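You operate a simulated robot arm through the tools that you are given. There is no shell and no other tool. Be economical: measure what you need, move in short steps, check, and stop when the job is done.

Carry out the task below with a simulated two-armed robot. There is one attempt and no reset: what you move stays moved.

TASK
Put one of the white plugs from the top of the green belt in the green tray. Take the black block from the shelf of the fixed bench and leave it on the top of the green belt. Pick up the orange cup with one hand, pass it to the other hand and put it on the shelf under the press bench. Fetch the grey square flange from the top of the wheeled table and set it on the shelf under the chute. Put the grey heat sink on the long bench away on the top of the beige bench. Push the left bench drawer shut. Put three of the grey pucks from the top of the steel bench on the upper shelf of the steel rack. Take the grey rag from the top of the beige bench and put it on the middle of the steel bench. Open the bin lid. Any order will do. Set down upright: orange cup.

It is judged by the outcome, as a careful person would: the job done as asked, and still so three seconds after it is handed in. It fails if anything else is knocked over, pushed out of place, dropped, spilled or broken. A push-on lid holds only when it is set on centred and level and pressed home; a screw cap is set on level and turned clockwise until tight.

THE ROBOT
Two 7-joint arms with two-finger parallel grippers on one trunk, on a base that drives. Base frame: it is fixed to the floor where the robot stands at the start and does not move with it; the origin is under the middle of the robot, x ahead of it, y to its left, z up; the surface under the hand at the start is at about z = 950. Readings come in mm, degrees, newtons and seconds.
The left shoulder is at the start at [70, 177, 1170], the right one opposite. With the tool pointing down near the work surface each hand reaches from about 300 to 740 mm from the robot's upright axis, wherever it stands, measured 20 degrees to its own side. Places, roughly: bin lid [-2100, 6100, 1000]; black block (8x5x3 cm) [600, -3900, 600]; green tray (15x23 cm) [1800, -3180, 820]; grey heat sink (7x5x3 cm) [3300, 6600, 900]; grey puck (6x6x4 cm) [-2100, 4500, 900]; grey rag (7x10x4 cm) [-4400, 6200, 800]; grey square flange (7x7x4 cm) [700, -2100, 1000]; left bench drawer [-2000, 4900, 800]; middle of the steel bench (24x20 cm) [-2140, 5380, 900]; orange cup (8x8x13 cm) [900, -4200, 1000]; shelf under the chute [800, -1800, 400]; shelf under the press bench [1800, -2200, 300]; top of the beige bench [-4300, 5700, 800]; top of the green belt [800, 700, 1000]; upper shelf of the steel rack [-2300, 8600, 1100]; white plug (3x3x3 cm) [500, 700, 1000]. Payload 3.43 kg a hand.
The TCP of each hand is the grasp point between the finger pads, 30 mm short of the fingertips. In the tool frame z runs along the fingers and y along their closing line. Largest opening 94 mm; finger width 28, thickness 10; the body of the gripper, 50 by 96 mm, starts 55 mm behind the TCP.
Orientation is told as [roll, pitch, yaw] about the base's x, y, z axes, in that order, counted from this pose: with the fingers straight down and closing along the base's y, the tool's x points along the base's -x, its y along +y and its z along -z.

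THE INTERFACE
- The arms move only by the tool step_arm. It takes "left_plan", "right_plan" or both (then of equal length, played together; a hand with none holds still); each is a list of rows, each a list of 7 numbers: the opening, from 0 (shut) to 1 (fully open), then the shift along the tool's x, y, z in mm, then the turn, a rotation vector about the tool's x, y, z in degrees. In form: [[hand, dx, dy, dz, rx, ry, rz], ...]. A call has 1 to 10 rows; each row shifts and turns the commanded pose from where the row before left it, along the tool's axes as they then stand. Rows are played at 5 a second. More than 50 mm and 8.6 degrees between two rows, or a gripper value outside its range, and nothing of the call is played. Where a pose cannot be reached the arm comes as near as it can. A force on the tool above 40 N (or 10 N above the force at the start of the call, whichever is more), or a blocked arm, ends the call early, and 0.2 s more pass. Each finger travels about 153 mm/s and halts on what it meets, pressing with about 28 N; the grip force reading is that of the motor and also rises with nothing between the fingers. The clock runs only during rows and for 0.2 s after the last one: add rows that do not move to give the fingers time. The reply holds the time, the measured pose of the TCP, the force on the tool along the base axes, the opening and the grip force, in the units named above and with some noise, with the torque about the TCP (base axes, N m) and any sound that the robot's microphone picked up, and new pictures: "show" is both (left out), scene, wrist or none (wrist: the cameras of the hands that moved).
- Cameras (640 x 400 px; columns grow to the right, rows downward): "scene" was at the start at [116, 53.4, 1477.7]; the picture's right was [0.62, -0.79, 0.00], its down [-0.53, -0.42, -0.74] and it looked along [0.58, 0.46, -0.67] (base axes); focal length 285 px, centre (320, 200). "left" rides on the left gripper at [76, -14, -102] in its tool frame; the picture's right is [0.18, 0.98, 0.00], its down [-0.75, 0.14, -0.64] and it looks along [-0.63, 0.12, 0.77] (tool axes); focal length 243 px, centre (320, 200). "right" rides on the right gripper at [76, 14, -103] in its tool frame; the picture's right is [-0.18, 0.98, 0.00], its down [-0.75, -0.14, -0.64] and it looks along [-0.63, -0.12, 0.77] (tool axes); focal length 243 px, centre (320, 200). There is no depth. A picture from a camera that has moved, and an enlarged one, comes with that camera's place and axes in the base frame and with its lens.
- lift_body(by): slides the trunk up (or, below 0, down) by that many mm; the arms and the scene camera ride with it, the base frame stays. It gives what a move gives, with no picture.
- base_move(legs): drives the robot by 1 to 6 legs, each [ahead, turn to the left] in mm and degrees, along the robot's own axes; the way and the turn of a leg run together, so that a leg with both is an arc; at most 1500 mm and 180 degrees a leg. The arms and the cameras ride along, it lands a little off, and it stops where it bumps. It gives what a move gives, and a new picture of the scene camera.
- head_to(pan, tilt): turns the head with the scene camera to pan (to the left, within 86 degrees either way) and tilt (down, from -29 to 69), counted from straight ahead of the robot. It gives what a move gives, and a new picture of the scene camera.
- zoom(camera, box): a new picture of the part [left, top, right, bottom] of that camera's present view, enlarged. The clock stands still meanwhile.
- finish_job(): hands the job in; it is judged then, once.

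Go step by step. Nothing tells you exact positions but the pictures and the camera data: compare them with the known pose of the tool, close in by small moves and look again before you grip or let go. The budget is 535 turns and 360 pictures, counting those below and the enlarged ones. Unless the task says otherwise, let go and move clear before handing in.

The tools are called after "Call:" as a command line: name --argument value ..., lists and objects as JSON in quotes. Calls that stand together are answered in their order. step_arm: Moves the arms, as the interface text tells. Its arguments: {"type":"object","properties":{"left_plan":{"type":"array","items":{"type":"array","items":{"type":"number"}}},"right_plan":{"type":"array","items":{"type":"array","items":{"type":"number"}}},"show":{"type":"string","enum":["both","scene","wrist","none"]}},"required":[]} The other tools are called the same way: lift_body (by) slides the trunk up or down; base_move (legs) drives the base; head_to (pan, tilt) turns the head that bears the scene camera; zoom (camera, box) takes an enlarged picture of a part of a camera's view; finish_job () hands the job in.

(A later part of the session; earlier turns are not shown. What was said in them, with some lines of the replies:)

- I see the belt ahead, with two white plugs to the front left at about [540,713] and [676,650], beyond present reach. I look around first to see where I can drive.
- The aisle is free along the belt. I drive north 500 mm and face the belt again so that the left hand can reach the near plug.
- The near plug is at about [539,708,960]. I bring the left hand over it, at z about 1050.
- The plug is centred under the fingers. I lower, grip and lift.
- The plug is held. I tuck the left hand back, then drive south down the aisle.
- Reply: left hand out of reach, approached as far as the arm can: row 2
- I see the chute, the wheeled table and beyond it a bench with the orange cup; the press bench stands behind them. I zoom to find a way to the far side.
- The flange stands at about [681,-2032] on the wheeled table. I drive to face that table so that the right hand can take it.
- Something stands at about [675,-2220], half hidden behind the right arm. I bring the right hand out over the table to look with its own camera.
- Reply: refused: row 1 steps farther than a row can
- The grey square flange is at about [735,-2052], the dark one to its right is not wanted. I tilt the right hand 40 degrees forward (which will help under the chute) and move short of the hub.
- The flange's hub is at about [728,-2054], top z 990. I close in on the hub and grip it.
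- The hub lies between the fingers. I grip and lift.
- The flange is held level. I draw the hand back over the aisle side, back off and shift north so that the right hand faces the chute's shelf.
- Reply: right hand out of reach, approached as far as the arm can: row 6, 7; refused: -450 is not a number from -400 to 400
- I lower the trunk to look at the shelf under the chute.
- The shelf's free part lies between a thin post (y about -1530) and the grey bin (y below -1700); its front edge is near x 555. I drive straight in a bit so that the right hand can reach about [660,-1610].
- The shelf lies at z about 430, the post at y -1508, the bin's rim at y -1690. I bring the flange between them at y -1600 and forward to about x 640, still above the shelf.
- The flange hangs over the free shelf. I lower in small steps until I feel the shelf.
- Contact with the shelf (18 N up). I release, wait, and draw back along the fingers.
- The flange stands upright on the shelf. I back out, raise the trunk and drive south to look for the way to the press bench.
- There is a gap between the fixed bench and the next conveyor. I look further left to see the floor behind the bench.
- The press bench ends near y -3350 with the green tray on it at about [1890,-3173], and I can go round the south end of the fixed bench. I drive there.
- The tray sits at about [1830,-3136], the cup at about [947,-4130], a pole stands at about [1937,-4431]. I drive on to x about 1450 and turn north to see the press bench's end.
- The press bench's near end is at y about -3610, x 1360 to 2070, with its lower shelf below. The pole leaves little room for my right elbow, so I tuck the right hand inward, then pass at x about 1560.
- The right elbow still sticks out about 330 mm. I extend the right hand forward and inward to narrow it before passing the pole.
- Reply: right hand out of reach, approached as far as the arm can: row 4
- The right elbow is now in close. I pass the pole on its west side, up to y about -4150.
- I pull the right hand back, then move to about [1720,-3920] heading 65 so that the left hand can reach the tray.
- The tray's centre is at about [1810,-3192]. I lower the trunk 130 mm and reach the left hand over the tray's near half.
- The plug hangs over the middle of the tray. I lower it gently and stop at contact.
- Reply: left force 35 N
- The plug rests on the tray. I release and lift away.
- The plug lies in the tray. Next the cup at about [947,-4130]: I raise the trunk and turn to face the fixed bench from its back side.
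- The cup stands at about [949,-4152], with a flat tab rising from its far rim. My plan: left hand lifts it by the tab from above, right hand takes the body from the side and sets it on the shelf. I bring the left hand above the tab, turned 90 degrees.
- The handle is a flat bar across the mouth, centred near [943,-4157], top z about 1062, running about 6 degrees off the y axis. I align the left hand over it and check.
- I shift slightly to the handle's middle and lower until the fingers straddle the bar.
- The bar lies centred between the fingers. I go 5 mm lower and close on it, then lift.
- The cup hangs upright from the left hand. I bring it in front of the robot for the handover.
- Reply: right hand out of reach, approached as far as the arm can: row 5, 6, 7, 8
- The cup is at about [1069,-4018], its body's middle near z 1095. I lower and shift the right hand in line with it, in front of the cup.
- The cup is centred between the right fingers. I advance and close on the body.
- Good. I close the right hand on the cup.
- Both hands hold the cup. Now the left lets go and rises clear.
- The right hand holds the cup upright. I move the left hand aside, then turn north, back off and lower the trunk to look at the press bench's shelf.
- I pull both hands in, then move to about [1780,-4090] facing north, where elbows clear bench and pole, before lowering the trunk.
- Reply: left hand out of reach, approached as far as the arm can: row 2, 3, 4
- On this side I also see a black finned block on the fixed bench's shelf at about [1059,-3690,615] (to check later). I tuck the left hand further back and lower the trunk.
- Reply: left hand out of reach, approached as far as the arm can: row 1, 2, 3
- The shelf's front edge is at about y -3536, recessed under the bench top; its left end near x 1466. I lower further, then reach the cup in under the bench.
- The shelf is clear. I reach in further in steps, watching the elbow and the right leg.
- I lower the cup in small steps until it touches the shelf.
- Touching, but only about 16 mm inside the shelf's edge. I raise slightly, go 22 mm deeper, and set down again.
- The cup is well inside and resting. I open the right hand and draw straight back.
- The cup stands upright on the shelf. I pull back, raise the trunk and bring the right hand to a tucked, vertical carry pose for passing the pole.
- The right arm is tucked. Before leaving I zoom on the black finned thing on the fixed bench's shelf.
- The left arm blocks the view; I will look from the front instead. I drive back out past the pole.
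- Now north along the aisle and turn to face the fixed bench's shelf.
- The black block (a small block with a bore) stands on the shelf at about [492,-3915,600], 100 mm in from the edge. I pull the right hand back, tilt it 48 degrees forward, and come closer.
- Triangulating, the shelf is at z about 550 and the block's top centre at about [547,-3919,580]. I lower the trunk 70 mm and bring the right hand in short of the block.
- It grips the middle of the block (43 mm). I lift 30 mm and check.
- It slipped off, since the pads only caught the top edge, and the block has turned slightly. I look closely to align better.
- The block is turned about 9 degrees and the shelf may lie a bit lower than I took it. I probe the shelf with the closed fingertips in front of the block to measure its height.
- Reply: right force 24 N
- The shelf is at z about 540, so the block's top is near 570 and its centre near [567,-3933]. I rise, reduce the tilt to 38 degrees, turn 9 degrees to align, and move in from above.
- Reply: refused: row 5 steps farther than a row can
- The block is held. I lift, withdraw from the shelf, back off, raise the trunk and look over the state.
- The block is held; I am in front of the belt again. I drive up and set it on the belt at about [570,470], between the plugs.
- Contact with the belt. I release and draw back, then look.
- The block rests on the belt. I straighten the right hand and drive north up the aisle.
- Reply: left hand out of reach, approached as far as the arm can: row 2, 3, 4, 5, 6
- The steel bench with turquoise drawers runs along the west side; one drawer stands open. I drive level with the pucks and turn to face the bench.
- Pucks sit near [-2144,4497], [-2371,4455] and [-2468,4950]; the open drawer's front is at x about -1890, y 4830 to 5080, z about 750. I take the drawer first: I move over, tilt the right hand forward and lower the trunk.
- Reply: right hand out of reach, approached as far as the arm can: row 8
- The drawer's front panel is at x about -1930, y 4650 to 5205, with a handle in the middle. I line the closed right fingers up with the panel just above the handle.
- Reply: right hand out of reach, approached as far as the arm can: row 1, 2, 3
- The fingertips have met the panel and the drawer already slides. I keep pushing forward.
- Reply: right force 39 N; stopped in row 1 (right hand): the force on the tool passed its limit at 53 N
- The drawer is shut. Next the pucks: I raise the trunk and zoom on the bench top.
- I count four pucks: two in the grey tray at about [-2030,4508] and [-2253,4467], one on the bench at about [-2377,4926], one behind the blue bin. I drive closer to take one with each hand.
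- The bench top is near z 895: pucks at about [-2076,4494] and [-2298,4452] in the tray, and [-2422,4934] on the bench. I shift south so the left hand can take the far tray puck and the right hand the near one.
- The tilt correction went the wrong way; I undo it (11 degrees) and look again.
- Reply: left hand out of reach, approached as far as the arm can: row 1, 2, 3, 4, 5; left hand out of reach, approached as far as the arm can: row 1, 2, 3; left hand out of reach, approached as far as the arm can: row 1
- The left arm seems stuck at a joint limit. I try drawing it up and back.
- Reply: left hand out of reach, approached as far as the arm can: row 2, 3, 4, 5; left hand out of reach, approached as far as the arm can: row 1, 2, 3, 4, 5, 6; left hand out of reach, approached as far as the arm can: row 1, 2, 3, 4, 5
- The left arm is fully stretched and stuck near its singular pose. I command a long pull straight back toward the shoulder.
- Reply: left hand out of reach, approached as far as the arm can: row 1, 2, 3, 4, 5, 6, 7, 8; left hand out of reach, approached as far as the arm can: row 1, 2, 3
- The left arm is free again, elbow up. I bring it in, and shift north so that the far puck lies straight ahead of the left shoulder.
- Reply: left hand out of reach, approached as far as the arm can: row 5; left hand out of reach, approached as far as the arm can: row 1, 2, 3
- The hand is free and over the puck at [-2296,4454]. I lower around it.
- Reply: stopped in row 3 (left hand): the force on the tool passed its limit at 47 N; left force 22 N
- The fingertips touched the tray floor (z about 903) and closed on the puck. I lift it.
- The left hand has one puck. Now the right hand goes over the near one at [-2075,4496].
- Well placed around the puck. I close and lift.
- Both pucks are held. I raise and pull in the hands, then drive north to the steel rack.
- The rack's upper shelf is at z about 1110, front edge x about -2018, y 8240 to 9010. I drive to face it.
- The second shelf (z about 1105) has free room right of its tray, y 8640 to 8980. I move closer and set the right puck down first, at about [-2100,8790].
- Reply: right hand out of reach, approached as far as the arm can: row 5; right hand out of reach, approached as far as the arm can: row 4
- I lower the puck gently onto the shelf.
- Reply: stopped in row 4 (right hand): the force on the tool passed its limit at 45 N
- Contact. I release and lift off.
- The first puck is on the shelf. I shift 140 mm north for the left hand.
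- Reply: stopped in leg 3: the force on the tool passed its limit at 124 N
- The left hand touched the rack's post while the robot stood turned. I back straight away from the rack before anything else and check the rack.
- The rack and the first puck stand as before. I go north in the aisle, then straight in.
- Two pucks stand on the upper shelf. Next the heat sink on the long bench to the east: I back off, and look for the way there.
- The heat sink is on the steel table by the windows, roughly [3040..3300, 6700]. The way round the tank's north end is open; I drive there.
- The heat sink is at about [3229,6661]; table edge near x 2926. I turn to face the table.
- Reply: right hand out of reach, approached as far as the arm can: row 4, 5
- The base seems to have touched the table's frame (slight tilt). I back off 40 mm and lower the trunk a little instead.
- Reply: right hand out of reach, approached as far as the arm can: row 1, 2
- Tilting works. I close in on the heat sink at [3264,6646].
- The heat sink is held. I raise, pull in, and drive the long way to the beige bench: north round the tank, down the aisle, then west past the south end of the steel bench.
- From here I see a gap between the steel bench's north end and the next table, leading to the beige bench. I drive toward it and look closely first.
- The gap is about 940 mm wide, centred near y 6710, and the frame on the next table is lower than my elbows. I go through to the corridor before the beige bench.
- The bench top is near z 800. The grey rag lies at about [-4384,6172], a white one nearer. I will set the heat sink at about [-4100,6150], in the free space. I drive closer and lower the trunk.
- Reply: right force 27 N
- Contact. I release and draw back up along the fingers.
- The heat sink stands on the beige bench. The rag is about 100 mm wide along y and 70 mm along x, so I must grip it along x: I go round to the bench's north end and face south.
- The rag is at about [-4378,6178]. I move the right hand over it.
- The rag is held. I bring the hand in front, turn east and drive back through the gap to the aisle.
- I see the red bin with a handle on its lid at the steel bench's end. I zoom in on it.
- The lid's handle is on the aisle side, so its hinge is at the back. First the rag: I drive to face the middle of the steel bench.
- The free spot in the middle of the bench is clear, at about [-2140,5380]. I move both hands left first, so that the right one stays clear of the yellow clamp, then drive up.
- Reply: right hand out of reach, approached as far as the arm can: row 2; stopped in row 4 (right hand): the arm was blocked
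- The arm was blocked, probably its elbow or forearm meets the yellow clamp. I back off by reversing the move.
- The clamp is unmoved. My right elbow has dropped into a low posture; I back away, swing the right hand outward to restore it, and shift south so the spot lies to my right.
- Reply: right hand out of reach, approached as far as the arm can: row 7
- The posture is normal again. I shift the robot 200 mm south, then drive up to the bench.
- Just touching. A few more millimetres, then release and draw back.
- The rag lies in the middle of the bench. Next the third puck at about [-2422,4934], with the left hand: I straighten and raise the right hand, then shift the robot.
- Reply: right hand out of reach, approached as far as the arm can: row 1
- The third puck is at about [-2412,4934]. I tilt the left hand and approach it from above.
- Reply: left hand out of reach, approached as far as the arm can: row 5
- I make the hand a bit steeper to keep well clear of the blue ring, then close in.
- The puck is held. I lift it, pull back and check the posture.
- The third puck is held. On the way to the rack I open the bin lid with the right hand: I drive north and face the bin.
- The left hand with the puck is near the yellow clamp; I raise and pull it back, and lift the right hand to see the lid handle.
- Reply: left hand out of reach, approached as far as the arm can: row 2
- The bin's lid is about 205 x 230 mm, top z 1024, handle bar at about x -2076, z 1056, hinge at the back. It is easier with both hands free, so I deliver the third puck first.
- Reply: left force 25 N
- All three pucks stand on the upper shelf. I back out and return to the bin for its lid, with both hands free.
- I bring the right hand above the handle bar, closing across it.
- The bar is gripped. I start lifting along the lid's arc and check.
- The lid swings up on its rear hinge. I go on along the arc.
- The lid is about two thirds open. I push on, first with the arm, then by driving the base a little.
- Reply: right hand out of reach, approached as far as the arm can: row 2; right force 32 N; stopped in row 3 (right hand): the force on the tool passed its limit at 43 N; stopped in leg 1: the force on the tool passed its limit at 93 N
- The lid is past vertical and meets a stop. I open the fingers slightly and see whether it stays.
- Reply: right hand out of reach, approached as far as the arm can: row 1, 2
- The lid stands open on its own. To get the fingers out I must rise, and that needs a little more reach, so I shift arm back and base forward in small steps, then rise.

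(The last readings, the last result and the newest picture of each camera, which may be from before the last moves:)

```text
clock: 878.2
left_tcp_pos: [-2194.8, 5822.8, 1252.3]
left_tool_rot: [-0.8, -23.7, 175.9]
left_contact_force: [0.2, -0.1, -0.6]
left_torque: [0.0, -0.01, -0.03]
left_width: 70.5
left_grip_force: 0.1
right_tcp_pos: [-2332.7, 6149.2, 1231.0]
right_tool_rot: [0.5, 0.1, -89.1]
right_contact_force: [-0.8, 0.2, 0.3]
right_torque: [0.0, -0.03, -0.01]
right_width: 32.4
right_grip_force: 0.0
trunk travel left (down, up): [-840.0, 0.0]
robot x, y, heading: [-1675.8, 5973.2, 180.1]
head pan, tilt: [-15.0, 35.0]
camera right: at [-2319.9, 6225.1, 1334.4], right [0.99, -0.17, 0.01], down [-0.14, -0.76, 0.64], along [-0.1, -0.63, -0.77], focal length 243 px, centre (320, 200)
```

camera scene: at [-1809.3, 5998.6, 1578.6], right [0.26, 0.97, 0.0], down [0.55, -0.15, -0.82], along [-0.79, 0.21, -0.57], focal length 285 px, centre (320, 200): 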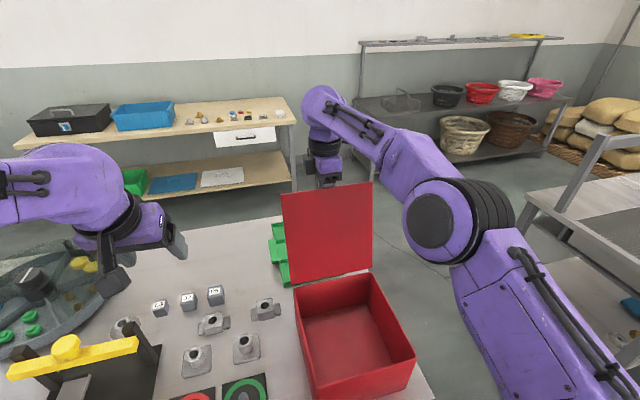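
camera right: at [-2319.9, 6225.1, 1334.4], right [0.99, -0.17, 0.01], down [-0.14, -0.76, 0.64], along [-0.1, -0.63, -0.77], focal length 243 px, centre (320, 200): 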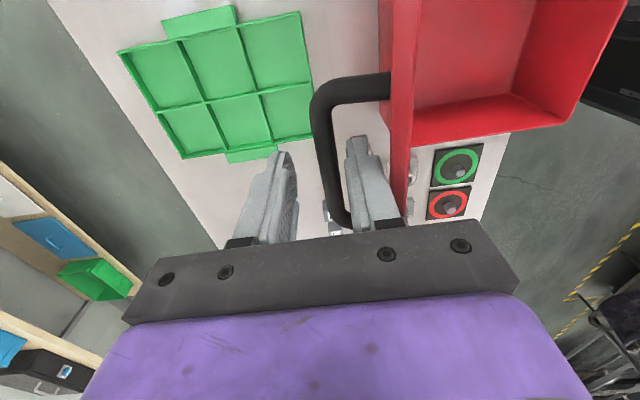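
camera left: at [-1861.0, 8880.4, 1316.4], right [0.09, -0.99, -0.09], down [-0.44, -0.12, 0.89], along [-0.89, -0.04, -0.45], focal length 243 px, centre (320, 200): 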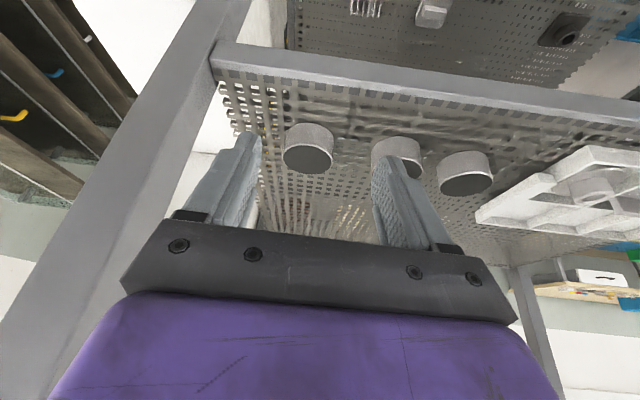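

Call:
step_arm --right_plan '[[0.3, 0, 1, -7, 0, 0, 0], [0.3, 0, 1, -7, 0, 0, 0], [0.3, 0, 1, -7, 0, 0, 0], [0.3, 0, 0, 0, 0, 0, 0]]' --show "wrist"

```text
clock: 879.2
left_tcp_pos: [-2194.8, 5823.4, 1252.5]
left_tool_rot: [-0.8, -23.6, 175.9]
left_contact_force: [0.9, -0.6, -0.7]
left_torque: [0.03, -0.03, 0.0]
left_width: 70.5
left_grip_force: 0.0
right_tcp_pos: [-2330.0, 6149.3, 1252.9]
right_tool_rot: [0.5, 0.1, -89.1]
right_contact_force: [-1.0, -0.6, -0.3]
right_torque: [0.0, -0.01, -0.01]
right_width: 28.0
right_grip_force: 0.1
trunk travel left (down, up): [-840.0, 0.0]
robot x, y, heading: [-1678.5, 5972.1, 180.2]
head pan, tilt: [-15.0, 35.0]
camera right: at [-2316.9, 6225.0, 1355.3], right [0.99, -0.17, 0.01], down [-0.14, -0.76, 0.64], along [-0.1, -0.63, -0.77], focal length 243 px, centre (320, 200)
```

right: 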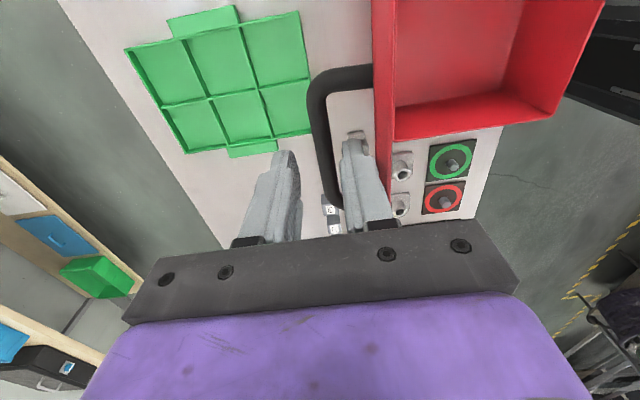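

Call:
step_arm --right_plan '[[0.2, 0, 0, -8, 0, 0, 0], [0.1, 0, 1, -8, 0, 0, 0], [0.1, 0, 2, -8, 0, 0, 0], [0.1, 0, 2, -8, 0, 0, 0], [0.1, 0, 2, -8, 0, 0, 0], [0.1, 0, 0, 0, 0, 0, 0]]' --show "both"

```text
clock: 880.6
left_tcp_pos: [-2194.9, 5822.1, 1252.3]
left_tool_rot: [-0.8, -23.6, 175.9]
left_contact_force: [0.1, -0.5, -1.0]
left_torque: [0.01, -0.02, -0.02]
left_width: 70.5
left_grip_force: 0.0
right_tcp_pos: [-2323.3, 6149.4, 1293.2]
right_tool_rot: [0.6, 0.2, -89.1]
right_contact_force: [0.1, 0.7, 0.8]
right_torque: [0.04, 0.0, -0.01]
right_width: 9.6
right_grip_force: 0.1
trunk travel left (down, up): [-840.0, 0.0]
robot x, y, heading: [-1674.3, 5971.5, 180.2]
head pan, tilt: [-15.0, 35.0]
camera scene: at [-1811.4, 5998.5, 1578.4], right [0.26, 0.97, 0.0], down [0.55, -0.15, -0.82], along [-0.79, 0.21, -0.57], focal length 285 px, centre (320, 200)
camera right: at [-2310.5, 6225.0, 1395.6], right [0.99, -0.17, 0.01], down [-0.14, -0.76, 0.64], along [-0.1, -0.63, -0.77], focal length 243 px, centre (320, 200)
```

scene: 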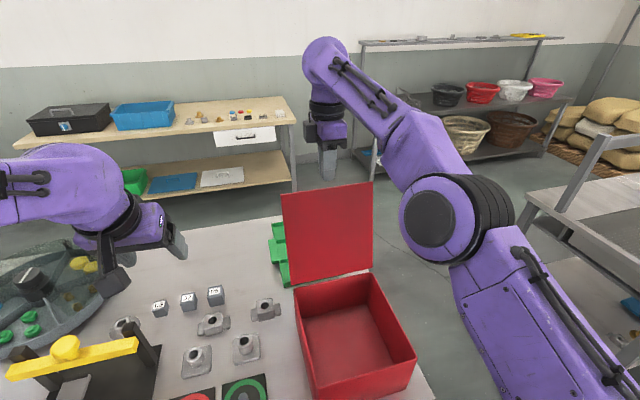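
right: 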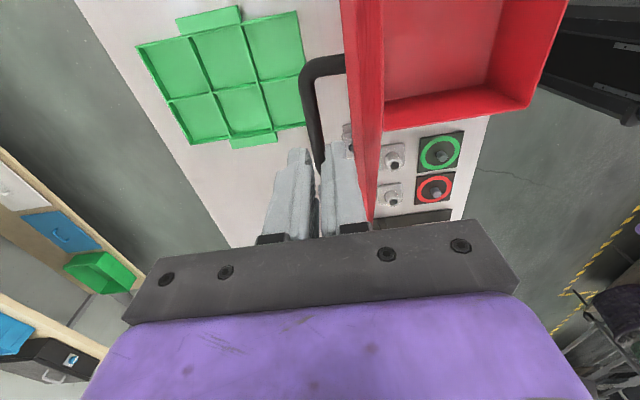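

The fingers are clear above the handle. I move the hand sideways past the lid, then back off and check.

Call:
step_arm --right_plan '[[0.1, 35, 0, -3, 0, 0, 0], [0.1, 38, 0, 0, 0, 0, 0], [0.1, 38, 0, 0, 0, 0, 0], [0.1, 38, 0, 0, 0, 0, 0], [0.1, 38, 0, 0, 0, 0, 0], [0.1, 0, 0, 0, 0, 0, 0]]' --show "scene"

```text
clock: 882.0
left_tcp_pos: [-2194.4, 5820.9, 1252.0]
left_tool_rot: [-1.0, -23.8, 175.9]
left_contact_force: [1.1, -0.3, 0.1]
left_torque: [-0.04, -0.01, 0.03]
left_width: 70.3
left_grip_force: 0.0
right_tcp_pos: [-2320.2, 6330.4, 1294.8]
right_tool_rot: [0.5, 0.2, -89.0]
right_contact_force: [-0.2, 0.3, 0.0]
right_torque: [0.0, -0.01, 0.0]
right_width: 9.5
right_grip_force: 0.1
right hand out of reach, approached as far as the arm can: row 5
trunk travel left (down, up): [-840.0, 0.0]
robot x, y, heading: [-1674.1, 5972.8, 179.9]
head pan, tilt: [-15.0, 35.0]
camera scene: at [-1811.2, 5997.2, 1578.4], right [0.26, 0.97, 0.0], down [0.55, -0.15, -0.82], along [-0.79, 0.21, -0.57], focal length 285 px, centre (320, 200)
```

scene: 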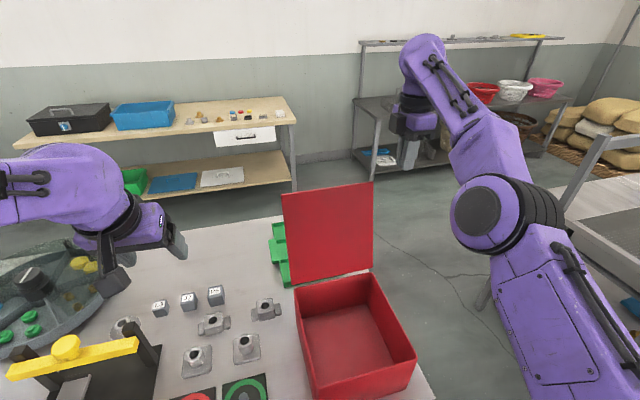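

Call:
base_move --legs '[[-400, 0]]'

Call:
zoom --camera "scene" --box '[160, 100, 480, 300]'

```text
clock: 884.5
left_tcp_pos: [-1799.8, 5824.4, 1250.9]
left_tool_rot: [-0.9, -23.7, 175.8]
left_contact_force: [-0.5, 0.1, 0.1]
left_torque: [0.0, -0.04, -0.01]
left_width: 70.1
left_grip_force: 0.0
right_tcp_pos: [-1922.0, 6333.4, 1292.2]
right_tool_rot: [0.6, 0.1, -89.4]
right_contact_force: [0.0, 0.2, -0.5]
right_torque: [0.03, -0.02, -0.02]
right_width: 9.3
right_grip_force: 0.1
trunk travel left (down, up): [-840.0, 0.0]
robot x, y, heading: [-1279.3, 5970.2, 179.9]
head pan, tilt: [-15.0, 35.0]
camera scene: at [-1416.1, 5998.3, 1578.2], right [0.26, 0.96, 0.0], down [0.55, -0.15, -0.82], along [-0.79, 0.22, -0.57], focal length 285 px, centre (320, 200)
```

scene: 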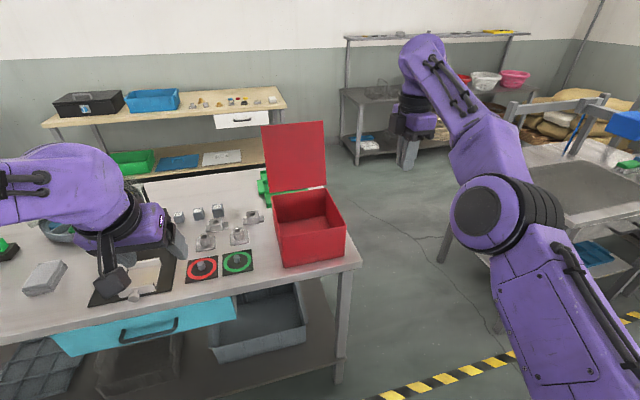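

```text
2.00 times, centred on (320, 200) of scene
camera zoom: at [-1416.1, 5998.3, 1578.2], right [0.26, 0.96, 0.0], down [0.55, -0.15, -0.82], along [-0.79, 0.22, -0.57], focal length 570 px, centre (320, 200)
```

zoom: 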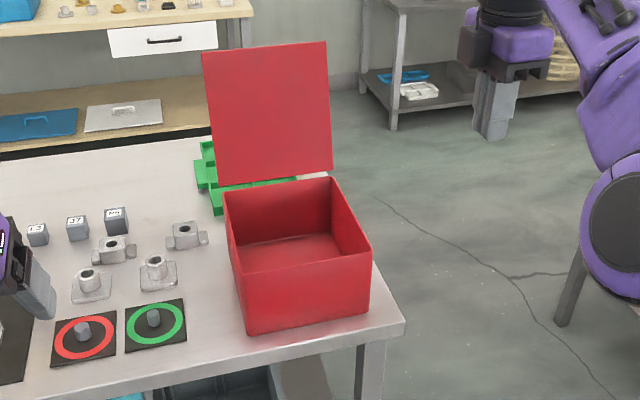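

The lid stands open. I take a last look at the left drawer and the bench.

Call:
head_to --pan 50 --tilt 32

```text
clock: 885.9
left_tcp_pos: [-1797.7, 5824.6, 1252.4]
left_tool_rot: [-0.8, -23.6, 175.7]
left_contact_force: [-0.5, 0.2, -0.1]
left_torque: [0.01, 0.02, 0.01]
left_width: 70.7
left_grip_force: 0.0
right_tcp_pos: [-1921.0, 6333.8, 1293.7]
right_tool_rot: [0.4, 0.1, -89.4]
right_contact_force: [-0.1, -0.1, 0.2]
right_torque: [0.02, 0.03, 0.0]
right_width: 9.2
right_grip_force: 0.1
trunk travel left (down, up): [-840.0, 0.0]
robot x, y, heading: [-1278.5, 5977.0, 179.7]
head pan, tilt: [50.0, 32.0]
camera scene: at [-1386.8, 5906.8, 1583.0], right [-0.76, 0.65, 0.0], down [0.34, 0.4, -0.85], along [-0.55, -0.65, -0.53], focal length 285 px, centre (320, 200)
```

scene: 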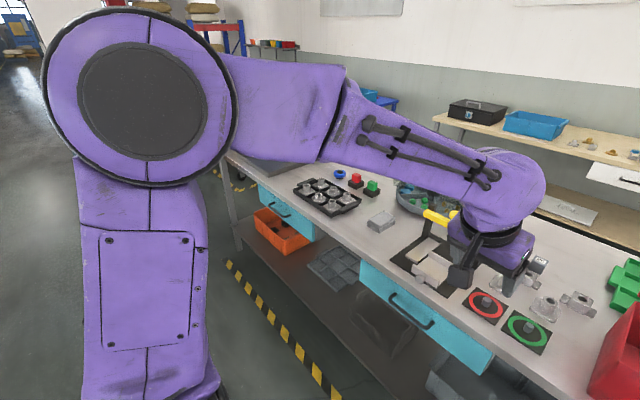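

Both drawers are flush, the rag lies in the middle of the bench, and both hands are empty and clear. I hand the job in.

Call:
finish_job

```text
The job is handed in.
```

I finished all nine tasks and handed the job in. I looked at each object after setting it down, and the orange cup was standing upright.

During the work the robot had four unintended contacts or slips; in each case what it touched looked unmoved or unharmed afterwards:
- **Black block:** it slipped from the first grip and turned slightly on its shelf before I picked it up securely.
- **Steel rack:** the left hand hit a post at about 124 N. The rack and the puck then on it stayed in place.
- **Long bench:** the base touched the frame and I backed off. The heat sink had not moved.
- **Yellow clamp:** the right arm was blocked, probably against it. The clamp stayed where it was.
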